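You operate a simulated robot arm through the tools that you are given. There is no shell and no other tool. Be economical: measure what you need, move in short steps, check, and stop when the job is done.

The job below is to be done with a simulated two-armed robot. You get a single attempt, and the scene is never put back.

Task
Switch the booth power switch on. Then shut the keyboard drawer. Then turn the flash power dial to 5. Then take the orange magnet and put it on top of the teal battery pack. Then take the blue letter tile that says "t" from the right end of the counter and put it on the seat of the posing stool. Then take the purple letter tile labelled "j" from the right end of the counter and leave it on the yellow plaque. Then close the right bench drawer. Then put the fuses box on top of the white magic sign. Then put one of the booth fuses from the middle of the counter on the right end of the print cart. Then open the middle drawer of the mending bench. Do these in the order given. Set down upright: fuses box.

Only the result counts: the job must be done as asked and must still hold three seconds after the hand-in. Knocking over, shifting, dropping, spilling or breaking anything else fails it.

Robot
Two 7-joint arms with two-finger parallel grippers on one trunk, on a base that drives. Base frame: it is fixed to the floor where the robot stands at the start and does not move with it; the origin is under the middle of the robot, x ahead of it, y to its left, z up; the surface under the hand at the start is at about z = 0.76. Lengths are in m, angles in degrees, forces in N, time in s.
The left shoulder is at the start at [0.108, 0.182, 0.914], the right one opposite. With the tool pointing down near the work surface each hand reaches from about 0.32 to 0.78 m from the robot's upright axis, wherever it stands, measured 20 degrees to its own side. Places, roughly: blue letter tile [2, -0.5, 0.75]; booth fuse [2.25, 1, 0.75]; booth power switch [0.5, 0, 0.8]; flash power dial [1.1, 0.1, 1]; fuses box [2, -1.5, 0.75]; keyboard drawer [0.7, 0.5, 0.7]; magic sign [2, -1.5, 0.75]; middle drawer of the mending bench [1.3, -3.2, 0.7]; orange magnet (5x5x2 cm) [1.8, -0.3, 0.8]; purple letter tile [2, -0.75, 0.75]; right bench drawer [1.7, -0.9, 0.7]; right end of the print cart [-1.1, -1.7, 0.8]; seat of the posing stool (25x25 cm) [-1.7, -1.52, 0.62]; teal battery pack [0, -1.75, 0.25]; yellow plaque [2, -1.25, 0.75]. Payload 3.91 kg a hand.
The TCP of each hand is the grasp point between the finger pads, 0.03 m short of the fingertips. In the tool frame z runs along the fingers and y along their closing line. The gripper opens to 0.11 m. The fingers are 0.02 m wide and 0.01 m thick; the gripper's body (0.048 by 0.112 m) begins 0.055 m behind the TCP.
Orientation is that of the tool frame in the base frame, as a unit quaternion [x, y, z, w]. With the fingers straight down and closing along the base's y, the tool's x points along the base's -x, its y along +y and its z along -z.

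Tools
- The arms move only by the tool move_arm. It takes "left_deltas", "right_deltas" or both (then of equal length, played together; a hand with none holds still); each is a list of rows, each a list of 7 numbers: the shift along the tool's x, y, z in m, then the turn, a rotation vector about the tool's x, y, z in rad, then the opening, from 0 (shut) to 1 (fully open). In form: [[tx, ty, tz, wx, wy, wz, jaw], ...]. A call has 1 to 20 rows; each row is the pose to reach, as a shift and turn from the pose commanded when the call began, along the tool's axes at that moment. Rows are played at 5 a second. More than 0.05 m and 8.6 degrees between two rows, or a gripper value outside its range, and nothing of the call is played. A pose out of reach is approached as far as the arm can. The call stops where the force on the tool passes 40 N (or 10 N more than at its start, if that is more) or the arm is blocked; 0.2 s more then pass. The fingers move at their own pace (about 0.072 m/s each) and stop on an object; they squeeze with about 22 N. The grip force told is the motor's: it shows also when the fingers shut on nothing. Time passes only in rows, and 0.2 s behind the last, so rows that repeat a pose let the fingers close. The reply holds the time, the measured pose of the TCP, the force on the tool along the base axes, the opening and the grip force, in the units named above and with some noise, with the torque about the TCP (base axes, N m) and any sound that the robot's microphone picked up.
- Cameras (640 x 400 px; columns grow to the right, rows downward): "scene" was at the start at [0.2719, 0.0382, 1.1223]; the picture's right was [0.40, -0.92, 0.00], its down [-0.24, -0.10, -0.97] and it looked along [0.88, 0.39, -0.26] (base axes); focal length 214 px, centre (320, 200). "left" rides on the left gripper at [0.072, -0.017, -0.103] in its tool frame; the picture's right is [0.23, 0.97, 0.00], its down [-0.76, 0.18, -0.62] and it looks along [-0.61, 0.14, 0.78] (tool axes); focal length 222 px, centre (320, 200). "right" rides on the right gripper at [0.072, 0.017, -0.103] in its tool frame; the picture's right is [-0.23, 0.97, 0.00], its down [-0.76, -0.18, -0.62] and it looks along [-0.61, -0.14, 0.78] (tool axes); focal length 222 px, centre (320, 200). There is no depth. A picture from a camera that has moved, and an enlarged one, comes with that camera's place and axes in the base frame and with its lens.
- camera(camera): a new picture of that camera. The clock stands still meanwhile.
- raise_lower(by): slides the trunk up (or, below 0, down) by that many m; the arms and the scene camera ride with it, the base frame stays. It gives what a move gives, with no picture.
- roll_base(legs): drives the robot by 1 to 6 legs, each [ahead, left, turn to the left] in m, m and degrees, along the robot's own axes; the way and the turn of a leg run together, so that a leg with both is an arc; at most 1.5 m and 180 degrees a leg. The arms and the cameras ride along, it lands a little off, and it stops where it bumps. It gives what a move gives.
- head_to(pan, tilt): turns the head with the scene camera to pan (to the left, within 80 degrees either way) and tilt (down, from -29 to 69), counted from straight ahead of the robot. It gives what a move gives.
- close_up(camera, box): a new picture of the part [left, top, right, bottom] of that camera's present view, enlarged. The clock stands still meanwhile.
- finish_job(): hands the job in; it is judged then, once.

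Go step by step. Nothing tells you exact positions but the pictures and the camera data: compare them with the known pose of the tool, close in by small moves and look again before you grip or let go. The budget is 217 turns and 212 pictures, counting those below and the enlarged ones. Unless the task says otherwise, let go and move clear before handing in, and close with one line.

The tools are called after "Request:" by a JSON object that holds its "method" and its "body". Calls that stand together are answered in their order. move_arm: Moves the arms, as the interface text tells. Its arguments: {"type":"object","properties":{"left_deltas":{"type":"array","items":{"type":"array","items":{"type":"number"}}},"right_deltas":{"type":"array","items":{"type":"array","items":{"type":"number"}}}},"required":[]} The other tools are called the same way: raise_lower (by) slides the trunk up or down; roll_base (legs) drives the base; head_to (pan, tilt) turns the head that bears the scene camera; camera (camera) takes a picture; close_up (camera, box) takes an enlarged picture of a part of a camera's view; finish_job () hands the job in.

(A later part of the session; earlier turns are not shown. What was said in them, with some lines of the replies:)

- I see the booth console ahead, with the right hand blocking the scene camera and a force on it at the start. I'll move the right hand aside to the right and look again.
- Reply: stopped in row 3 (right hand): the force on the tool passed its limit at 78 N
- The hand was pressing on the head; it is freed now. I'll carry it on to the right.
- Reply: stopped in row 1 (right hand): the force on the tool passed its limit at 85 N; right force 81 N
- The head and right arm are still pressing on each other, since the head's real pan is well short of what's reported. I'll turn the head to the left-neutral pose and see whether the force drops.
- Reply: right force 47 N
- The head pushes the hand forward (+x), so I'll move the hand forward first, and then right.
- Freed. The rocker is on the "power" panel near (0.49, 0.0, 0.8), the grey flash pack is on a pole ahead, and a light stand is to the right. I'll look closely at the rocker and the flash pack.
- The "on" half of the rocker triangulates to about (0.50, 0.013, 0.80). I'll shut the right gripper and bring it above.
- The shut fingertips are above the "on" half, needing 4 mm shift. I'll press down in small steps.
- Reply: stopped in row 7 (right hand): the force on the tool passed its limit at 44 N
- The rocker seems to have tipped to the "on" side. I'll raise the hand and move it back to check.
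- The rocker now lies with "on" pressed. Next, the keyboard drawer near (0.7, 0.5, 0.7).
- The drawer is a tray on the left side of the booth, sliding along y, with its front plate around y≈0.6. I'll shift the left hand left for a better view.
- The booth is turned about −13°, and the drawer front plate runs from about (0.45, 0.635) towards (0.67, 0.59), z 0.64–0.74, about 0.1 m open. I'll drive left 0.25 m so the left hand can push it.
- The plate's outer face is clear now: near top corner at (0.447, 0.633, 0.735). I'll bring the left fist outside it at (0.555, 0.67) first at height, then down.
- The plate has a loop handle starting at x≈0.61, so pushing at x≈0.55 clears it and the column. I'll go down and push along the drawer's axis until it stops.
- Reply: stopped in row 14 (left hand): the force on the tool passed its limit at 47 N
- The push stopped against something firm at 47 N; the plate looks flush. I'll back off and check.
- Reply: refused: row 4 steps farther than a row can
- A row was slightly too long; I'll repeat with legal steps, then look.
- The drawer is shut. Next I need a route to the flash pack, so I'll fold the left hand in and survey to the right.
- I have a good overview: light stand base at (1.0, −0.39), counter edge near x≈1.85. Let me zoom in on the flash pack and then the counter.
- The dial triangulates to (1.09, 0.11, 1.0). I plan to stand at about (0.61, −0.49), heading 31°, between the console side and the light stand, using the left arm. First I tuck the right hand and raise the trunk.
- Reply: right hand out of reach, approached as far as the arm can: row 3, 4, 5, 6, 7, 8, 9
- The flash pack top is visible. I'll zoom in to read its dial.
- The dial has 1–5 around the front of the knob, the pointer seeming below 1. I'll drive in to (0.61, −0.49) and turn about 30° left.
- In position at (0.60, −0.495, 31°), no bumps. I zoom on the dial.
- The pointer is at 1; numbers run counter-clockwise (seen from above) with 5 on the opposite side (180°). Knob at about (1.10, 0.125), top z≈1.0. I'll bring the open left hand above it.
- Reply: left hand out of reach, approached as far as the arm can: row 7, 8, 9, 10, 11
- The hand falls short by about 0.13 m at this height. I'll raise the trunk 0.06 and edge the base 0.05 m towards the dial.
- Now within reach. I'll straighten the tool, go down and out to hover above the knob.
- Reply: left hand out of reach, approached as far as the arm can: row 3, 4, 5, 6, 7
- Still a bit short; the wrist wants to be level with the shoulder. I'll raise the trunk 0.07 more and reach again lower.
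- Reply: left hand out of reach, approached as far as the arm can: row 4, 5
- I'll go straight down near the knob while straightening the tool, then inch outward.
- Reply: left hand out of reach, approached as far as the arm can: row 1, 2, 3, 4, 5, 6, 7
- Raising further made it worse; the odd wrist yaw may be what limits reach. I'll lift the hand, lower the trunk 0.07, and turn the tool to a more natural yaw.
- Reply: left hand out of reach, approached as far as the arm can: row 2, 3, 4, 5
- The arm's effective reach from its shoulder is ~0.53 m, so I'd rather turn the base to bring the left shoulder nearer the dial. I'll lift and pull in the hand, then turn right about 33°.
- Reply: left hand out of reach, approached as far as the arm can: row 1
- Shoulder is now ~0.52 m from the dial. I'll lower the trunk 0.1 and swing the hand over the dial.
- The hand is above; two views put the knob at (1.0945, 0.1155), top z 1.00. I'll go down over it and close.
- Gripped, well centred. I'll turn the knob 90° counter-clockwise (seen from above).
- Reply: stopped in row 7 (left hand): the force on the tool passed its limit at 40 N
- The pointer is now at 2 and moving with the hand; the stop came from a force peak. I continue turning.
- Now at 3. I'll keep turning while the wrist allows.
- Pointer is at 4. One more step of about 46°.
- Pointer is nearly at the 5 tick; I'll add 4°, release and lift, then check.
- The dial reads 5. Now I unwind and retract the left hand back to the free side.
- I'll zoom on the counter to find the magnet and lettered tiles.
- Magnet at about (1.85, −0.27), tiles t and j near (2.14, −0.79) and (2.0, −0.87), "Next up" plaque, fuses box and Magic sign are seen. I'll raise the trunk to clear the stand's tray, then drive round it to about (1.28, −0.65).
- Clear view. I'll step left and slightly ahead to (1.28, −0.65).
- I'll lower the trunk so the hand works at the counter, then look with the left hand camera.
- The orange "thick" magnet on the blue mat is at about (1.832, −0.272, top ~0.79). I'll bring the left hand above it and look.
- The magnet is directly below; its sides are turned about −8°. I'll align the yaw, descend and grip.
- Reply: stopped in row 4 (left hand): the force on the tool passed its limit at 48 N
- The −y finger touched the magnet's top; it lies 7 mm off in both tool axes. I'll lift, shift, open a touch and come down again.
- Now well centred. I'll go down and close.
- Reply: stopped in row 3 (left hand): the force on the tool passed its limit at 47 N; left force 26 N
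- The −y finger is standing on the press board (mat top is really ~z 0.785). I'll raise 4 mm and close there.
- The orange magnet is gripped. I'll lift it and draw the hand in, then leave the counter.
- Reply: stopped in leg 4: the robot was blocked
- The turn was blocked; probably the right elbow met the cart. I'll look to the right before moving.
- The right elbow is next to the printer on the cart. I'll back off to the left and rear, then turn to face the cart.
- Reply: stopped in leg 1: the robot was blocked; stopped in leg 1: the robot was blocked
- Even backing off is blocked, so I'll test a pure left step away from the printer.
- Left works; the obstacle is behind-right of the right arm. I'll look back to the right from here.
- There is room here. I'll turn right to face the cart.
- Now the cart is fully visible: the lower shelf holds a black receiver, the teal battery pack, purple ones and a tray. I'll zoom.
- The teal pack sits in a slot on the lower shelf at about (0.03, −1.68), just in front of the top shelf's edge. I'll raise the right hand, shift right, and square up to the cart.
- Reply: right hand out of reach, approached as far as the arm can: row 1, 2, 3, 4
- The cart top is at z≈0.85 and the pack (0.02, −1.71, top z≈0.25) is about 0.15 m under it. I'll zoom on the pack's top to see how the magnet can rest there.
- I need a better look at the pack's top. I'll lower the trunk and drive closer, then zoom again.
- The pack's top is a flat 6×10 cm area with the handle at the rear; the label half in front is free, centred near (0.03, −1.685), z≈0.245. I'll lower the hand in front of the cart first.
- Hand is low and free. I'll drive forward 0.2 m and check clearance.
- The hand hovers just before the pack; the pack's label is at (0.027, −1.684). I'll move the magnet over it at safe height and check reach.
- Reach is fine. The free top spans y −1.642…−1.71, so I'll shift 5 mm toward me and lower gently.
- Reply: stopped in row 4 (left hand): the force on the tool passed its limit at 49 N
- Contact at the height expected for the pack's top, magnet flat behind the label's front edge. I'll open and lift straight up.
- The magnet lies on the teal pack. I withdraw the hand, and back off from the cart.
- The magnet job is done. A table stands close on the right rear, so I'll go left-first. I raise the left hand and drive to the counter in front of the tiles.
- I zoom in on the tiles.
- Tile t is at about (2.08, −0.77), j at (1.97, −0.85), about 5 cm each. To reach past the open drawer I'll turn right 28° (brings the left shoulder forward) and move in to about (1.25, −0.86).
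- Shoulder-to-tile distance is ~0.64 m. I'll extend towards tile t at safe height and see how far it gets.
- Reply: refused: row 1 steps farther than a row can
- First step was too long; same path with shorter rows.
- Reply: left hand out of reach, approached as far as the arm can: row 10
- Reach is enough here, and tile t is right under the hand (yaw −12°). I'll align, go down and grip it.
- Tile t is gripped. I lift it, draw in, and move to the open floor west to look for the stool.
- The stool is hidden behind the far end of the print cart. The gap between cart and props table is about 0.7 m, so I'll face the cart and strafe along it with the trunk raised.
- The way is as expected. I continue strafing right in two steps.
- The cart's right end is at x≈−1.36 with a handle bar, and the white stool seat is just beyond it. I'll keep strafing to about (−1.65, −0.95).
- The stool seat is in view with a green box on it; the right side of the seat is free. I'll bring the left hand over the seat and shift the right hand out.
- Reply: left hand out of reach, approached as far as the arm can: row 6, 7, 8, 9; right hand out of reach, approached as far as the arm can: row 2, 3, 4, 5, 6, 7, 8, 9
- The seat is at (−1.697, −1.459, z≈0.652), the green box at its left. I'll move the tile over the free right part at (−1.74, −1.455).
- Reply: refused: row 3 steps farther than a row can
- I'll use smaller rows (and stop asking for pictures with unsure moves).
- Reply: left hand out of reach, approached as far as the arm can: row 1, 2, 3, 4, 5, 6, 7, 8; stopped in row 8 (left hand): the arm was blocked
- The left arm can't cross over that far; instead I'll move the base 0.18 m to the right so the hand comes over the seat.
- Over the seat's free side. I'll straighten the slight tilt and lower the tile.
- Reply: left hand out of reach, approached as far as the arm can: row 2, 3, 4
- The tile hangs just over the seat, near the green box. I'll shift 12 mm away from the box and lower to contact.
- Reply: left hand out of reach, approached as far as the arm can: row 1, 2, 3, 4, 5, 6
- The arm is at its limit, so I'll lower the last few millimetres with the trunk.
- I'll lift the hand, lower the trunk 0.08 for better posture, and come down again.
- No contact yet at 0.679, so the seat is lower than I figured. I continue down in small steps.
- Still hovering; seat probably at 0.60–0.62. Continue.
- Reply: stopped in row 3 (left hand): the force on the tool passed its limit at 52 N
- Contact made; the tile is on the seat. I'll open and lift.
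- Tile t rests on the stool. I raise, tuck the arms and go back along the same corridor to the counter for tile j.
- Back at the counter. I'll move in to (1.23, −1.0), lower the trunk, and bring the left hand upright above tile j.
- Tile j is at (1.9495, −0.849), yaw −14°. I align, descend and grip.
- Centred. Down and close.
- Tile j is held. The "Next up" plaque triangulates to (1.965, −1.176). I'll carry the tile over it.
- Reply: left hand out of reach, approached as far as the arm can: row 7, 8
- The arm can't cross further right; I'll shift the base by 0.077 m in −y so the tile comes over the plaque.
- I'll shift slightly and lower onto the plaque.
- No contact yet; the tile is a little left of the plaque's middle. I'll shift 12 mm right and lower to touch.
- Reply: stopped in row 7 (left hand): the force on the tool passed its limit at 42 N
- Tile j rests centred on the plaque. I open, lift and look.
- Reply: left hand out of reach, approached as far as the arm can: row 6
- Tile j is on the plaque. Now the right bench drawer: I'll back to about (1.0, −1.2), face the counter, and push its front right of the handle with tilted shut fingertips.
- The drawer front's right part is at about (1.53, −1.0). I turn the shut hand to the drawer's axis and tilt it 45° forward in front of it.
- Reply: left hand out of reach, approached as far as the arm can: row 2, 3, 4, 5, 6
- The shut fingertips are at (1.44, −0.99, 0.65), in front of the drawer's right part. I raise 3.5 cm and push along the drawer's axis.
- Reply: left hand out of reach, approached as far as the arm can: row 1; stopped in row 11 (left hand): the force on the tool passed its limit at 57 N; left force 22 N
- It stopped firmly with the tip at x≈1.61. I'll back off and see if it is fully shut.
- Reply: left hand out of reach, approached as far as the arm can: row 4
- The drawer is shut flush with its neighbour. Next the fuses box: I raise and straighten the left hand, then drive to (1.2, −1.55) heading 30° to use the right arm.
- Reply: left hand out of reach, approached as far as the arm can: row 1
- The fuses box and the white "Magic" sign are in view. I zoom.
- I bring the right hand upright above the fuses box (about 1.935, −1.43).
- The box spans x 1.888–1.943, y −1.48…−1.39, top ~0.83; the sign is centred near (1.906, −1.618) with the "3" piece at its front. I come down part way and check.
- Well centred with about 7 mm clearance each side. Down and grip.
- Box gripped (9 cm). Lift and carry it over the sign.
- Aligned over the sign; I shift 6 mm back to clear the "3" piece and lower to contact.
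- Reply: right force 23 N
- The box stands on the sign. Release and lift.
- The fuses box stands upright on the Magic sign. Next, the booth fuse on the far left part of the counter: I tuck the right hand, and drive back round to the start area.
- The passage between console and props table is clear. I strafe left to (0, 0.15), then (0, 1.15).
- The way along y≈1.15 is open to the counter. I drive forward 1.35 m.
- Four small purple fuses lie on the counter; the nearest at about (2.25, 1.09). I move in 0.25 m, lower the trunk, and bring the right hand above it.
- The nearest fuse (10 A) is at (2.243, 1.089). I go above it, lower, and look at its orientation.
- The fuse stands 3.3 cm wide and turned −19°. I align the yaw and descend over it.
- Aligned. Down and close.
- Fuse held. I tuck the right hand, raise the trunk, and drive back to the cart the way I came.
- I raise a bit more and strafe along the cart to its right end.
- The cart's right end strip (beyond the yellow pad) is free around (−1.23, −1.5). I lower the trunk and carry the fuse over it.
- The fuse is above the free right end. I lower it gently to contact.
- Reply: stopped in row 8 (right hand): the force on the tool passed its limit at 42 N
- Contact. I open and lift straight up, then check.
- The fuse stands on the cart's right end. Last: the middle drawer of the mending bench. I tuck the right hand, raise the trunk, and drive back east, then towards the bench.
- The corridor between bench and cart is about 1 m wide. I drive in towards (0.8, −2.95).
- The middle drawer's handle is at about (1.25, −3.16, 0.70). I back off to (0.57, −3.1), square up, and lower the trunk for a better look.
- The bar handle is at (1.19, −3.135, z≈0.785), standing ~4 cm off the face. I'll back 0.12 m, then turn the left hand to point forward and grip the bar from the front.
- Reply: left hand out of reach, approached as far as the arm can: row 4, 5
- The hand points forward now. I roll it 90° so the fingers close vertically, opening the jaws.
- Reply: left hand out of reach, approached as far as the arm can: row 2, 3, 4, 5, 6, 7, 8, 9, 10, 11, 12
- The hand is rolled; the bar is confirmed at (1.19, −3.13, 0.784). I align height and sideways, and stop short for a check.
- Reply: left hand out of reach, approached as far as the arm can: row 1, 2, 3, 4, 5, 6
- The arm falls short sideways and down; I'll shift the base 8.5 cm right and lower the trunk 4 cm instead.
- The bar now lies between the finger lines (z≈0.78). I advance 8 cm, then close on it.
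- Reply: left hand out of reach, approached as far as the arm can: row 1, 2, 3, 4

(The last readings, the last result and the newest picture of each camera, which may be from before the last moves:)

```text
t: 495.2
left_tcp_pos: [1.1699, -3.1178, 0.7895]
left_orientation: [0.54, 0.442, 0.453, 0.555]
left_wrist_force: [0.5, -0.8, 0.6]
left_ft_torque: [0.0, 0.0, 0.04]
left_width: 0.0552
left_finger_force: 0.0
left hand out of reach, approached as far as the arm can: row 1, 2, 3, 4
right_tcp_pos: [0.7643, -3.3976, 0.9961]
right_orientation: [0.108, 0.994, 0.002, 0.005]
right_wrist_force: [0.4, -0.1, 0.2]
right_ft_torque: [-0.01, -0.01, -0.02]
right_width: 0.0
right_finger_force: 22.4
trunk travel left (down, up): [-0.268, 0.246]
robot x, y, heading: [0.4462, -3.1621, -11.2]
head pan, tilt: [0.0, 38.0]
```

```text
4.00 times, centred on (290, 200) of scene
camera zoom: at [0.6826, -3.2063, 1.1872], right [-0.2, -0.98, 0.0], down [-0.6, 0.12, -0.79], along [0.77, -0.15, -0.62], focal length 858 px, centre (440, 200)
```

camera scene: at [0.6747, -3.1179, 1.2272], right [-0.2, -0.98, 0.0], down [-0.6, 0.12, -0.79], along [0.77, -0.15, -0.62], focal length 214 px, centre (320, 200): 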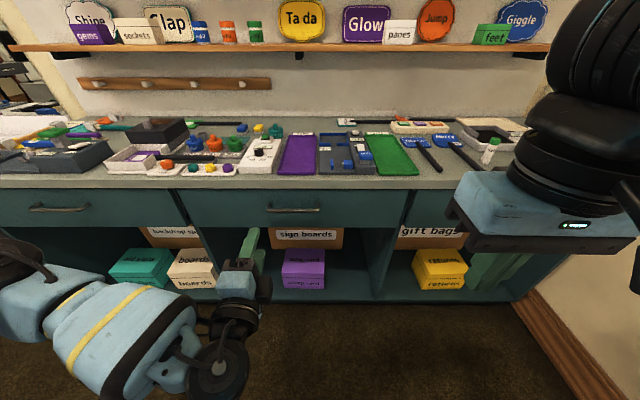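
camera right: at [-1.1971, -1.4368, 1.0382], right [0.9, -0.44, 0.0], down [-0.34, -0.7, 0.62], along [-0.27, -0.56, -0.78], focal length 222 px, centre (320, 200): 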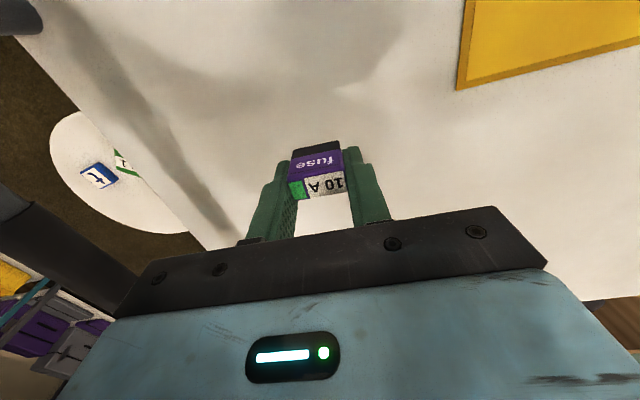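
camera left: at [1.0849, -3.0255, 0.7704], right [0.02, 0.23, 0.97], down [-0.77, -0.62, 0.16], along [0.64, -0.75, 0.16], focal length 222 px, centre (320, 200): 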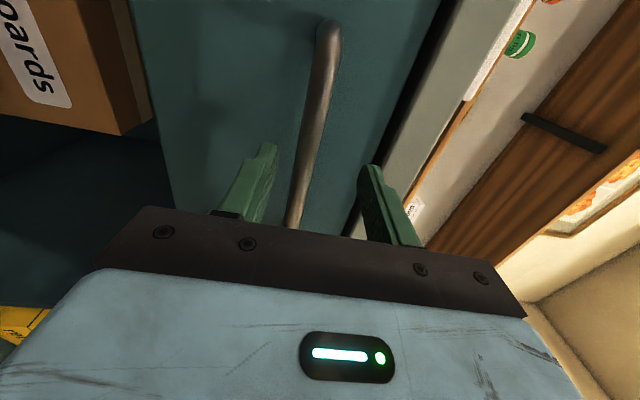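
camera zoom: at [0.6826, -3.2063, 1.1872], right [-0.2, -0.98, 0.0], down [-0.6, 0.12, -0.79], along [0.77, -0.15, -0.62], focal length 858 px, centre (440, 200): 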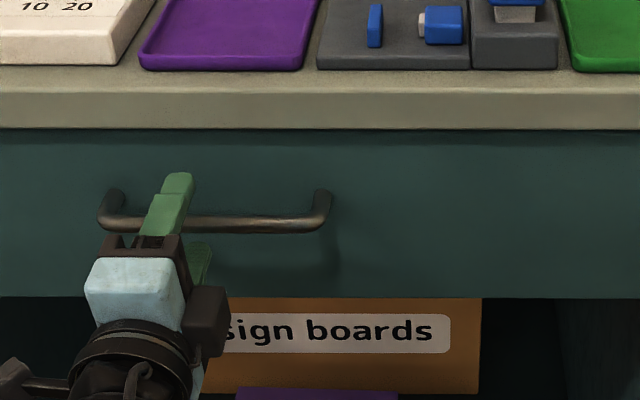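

The bar is between the fingers near the tips. I nudge the base 1.2 cm forward and close.

Request:
{"method": "roll_base", "body": {"legs": [[0.013, 0, 0]]}}

Request:
{"method": "move_arm", "body": {"left_deltas": [[0, 0, 0, 0, 0, 0, 0.3], [0, 0, 0, 0, 0, 0, 0.1], [0, 0, 0, 0, 0, 0, 0], [0, 0, 0, 0, 0, 0, 0]]}}

Request:
{"method": "close_up", "body": {"camera": "scene", "box": [210, 150, 370, 250]}}

```text
t: 495.9
left_tcp_pos: [1.1845, -3.1201, 0.7891]
left_orientation: [0.54, 0.442, 0.452, 0.556]
left_wrist_force: [-0.2, 0.3, -0.1]
left_ft_torque: [-0.03, -0.02, 0.01]
left_width: 0.055
left_finger_force: 0.0
right_tcp_pos: [0.7772, -3.3995, 0.9953]
right_orientation: [0.107, 0.994, 0.001, 0.005]
right_wrist_force: [-0.1, -0.4, -0.8]
right_ft_torque: [0.0, 0.01, -0.01]
right_width: 0.0
right_finger_force: 22.4
trunk travel left (down, up): [-0.268, 0.246]
robot x, y, heading: [0.4594, -3.1626, -11.2]
head pan, tilt: [0.0, 38.0]
```

```text
t: 496.9
left_tcp_pos: [1.183, -3.1211, 0.78]
left_orientation: [0.546, 0.444, 0.448, 0.551]
left_wrist_force: [-0.4, -1.9, -35.0]
left_ft_torque: [0.05, 0.66, -0.37]
left_width: 0.0137
left_finger_force: 44.4
right_tcp_pos: [0.7782, -3.4001, 0.9936]
right_orientation: [0.107, 0.994, 0.0, 0.003]
right_wrist_force: [0.5, 0.5, -0.2]
right_ft_torque: [0.01, 0.0, -0.01]
right_width: 0.0
right_finger_force: 22.1
trunk travel left (down, up): [-0.268, 0.246]
robot x, y, heading: [0.458, -3.1596, -11.3]
head pan, tilt: [0.0, 38.0]
```

```text
4.00 times, centred on (290, 200) of scene
camera zoom: at [0.6987, -3.209, 1.1863], right [-0.2, -0.98, 0.0], down [-0.61, 0.12, -0.79], along [0.77, -0.15, -0.62], focal length 858 px, centre (440, 200)
```

zoom: 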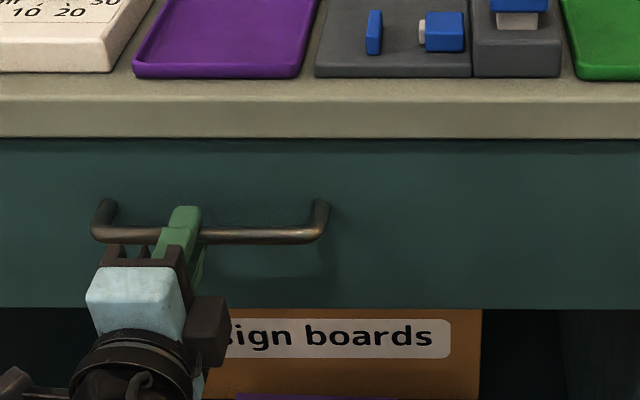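

Gripped the bar. I relieve the vertical load and pull the drawer out.

Request:
{"method": "move_arm", "body": {"left_deltas": [[0, -0.004, 0, 0, 0, 0, 0], [0, -0.007, 0, 0, 0, 0, 0], [0, -0.007, -0.015, 0, 0, 0, 0], [0, -0.007, -0.035, 0, 0, 0, 0], [0, -0.007, -0.055, 0, 0, 0, 0], [0, -0.007, -0.08, 0, 0, 0, 0], [0, -0.007, -0.105, 0, 0, 0, 0], [0, -0.007, -0.13, 0, 0, 0, 0], [0, -0.007, -0.155, 0, 0, 0, 0], [0, -0.007, -0.18, 0, 0, 0, 0]]}}

Request:
{"method": "camera", "body": {"camera": "scene"}}

```text
t: 499.1
left_tcp_pos: [1.0065, -3.0857, 0.7786]
left_orientation: [0.538, 0.441, 0.455, 0.556]
left_wrist_force: [-3.2, -2.9, 2.1]
left_ft_torque: [0.14, 0.08, -0.36]
left_width: 0.0138
left_finger_force: 45.3
right_tcp_pos: [0.7763, -3.4, 0.9948]
right_orientation: [0.107, 0.994, 0.002, 0.005]
right_wrist_force: [-0.5, 0.6, -0.2]
right_ft_torque: [0.03, 0.03, 0.0]
right_width: 0.0
right_finger_force: 22.4
trunk travel left (down, up): [-0.268, 0.246]
robot x, y, heading: [0.459, -3.1632, -10.9]
head pan, tilt: [0.0, 38.0]
```

```text
29 pictures are left
camera scene: at [0.6947, -3.2091, 1.1874], right [-0.2, -0.98, 0.0], down [-0.6, 0.12, -0.79], along [0.77, -0.15, -0.62], focal length 214 px, centre (320, 200)
```

scene: 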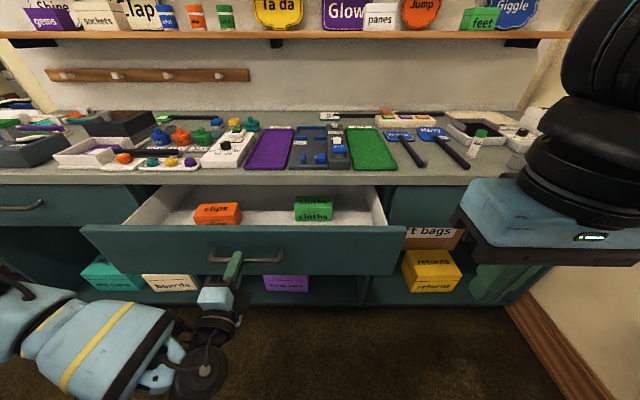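

The drawer is open ~18 cm. I pull a bit further, until it stops or 8 cm more, to be sure it counts as open.

Request:
{"method": "move_arm", "body": {"left_deltas": [[0, 0, -0.02, 0, 0, 0, 0], [0, 0, -0.04, 0, 0, 0, 0], [0, 0, -0.06, 0, 0, 0, 0], [0, 0, -0.08, 0, 0, 0, 0]]}}

Request:
{"method": "camera", "body": {"camera": "scene"}}

```text
t: 500.1
left_tcp_pos: [0.9302, -3.0685, 0.7786]
left_orientation: [0.536, 0.441, 0.455, 0.558]
left_wrist_force: [1.4, 2.5, 33.9]
left_ft_torque: [0.11, -0.53, -0.37]
left_width: 0.0137
left_finger_force: 45.0
right_tcp_pos: [0.775, -3.3992, 0.997]
right_orientation: [0.107, 0.994, 0.001, 0.005]
right_wrist_force: [0.0, -0.3, 0.3]
right_ft_torque: [0.02, 0.02, 0.01]
right_width: 0.0
right_finger_force: 21.9
trunk travel left (down, up): [-0.268, 0.246]
robot x, y, heading: [0.4543, -3.1644, -11.4]
head pan, tilt: [0.0, 38.0]
```

```text
28 pictures are left
camera scene: at [0.6932, -3.2089, 1.1877], right [-0.19, -0.98, 0.0], down [-0.6, 0.12, -0.79], along [0.77, -0.15, -0.61], focal length 214 px, centre (320, 200)
```

scene: 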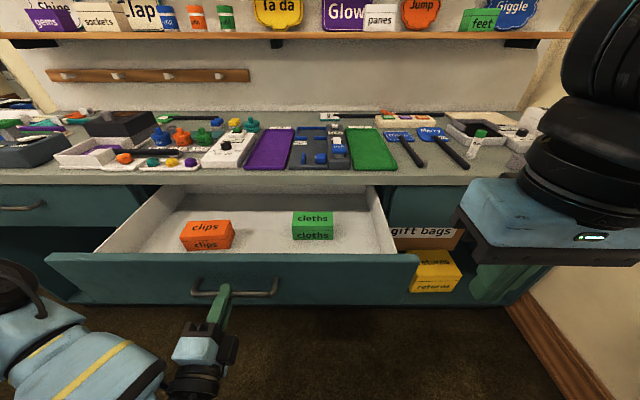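

The drawer is wide open (25 cm). I relieve, open the fingers, and back the base away.

Request:
{"method": "move_arm", "body": {"left_deltas": [[0, 0.003, 0, 0, 0, 0, 0], [0, 0.005, 0, 0, 0, 0, 0.2], [0, 0.005, 0, 0, 0, 0, 0.5], [0, 0.005, 0, 0, 0, 0, 0.5], [0, 0.005, -0.02, 0, 0, 0, 0.5], [0, 0.005, -0.04, 0, 0, 0, 0.5]]}}

Request:
{"method": "roll_base", "body": {"legs": [[-0.12, 0, 0]]}}

Request:
{"method": "camera", "body": {"camera": "scene"}}

```text
t: 501.6
left_tcp_pos: [0.9154, -3.0492, 0.791]
left_orientation: [0.541, 0.44, 0.452, 0.555]
left_wrist_force: [-0.4, 0.6, 0.6]
left_ft_torque: [0.01, 0.0, 0.03]
left_width: 0.0551
left_finger_force: 0.0
left hand out of reach, approached as far as the arm can: row 5, 6
right_tcp_pos: [0.776, -3.4002, 0.9964]
right_orientation: [0.108, 0.994, 0.001, 0.005]
right_wrist_force: [0.9, 0.0, 0.2]
right_ft_torque: [-0.03, 0.01, 0.01]
right_width: 0.0
right_finger_force: 22.0
trunk travel left (down, up): [-0.268, 0.246]
robot x, y, heading: [0.4586, -3.1622, -11.5]
head pan, tilt: [0.0, 38.0]
```

```text
t: 502.8
left_tcp_pos: [0.7966, -3.0254, 0.7915]
left_orientation: [0.54, 0.441, 0.452, 0.556]
left_wrist_force: [0.5, -1.0, 0.6]
left_ft_torque: [0.01, 0.0, -0.02]
left_width: 0.055
left_finger_force: 0.0
right_tcp_pos: [0.6568, -3.3762, 0.995]
right_orientation: [0.108, 0.994, 0.001, 0.005]
right_wrist_force: [-0.5, -0.4, -0.1]
right_ft_torque: [-0.02, -0.03, -0.01]
right_width: 0.0
right_finger_force: 21.7
trunk travel left (down, up): [-0.268, 0.246]
robot x, y, heading: [0.3417, -3.1366, -11.3]
head pan, tilt: [0.0, 38.0]
```

```text
27 pictures are left
camera scene: at [0.5756, -3.1849, 1.1874], right [-0.19, -0.98, 0.0], down [-0.6, 0.12, -0.79], along [0.77, -0.15, -0.61], focal length 214 px, centre (320, 200)
```

scene: 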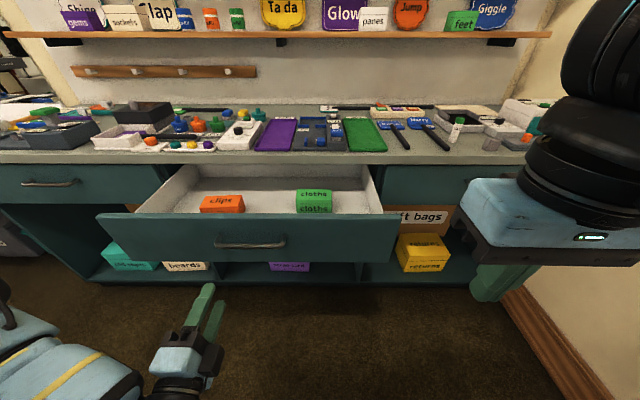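

All ten steps look done in order, and the last drawer stands open with both hands clear. I hand in.

Request:
{"method": "finish_job", "body": {}}

```text
The job is handed in.
```

I did all ten steps in the order given and handed the job in, with both hands empty and clear. Early on, the right arm touched the printer on the print cart while the robot was turning. I saw no sign it had moved, but I did not measure it.
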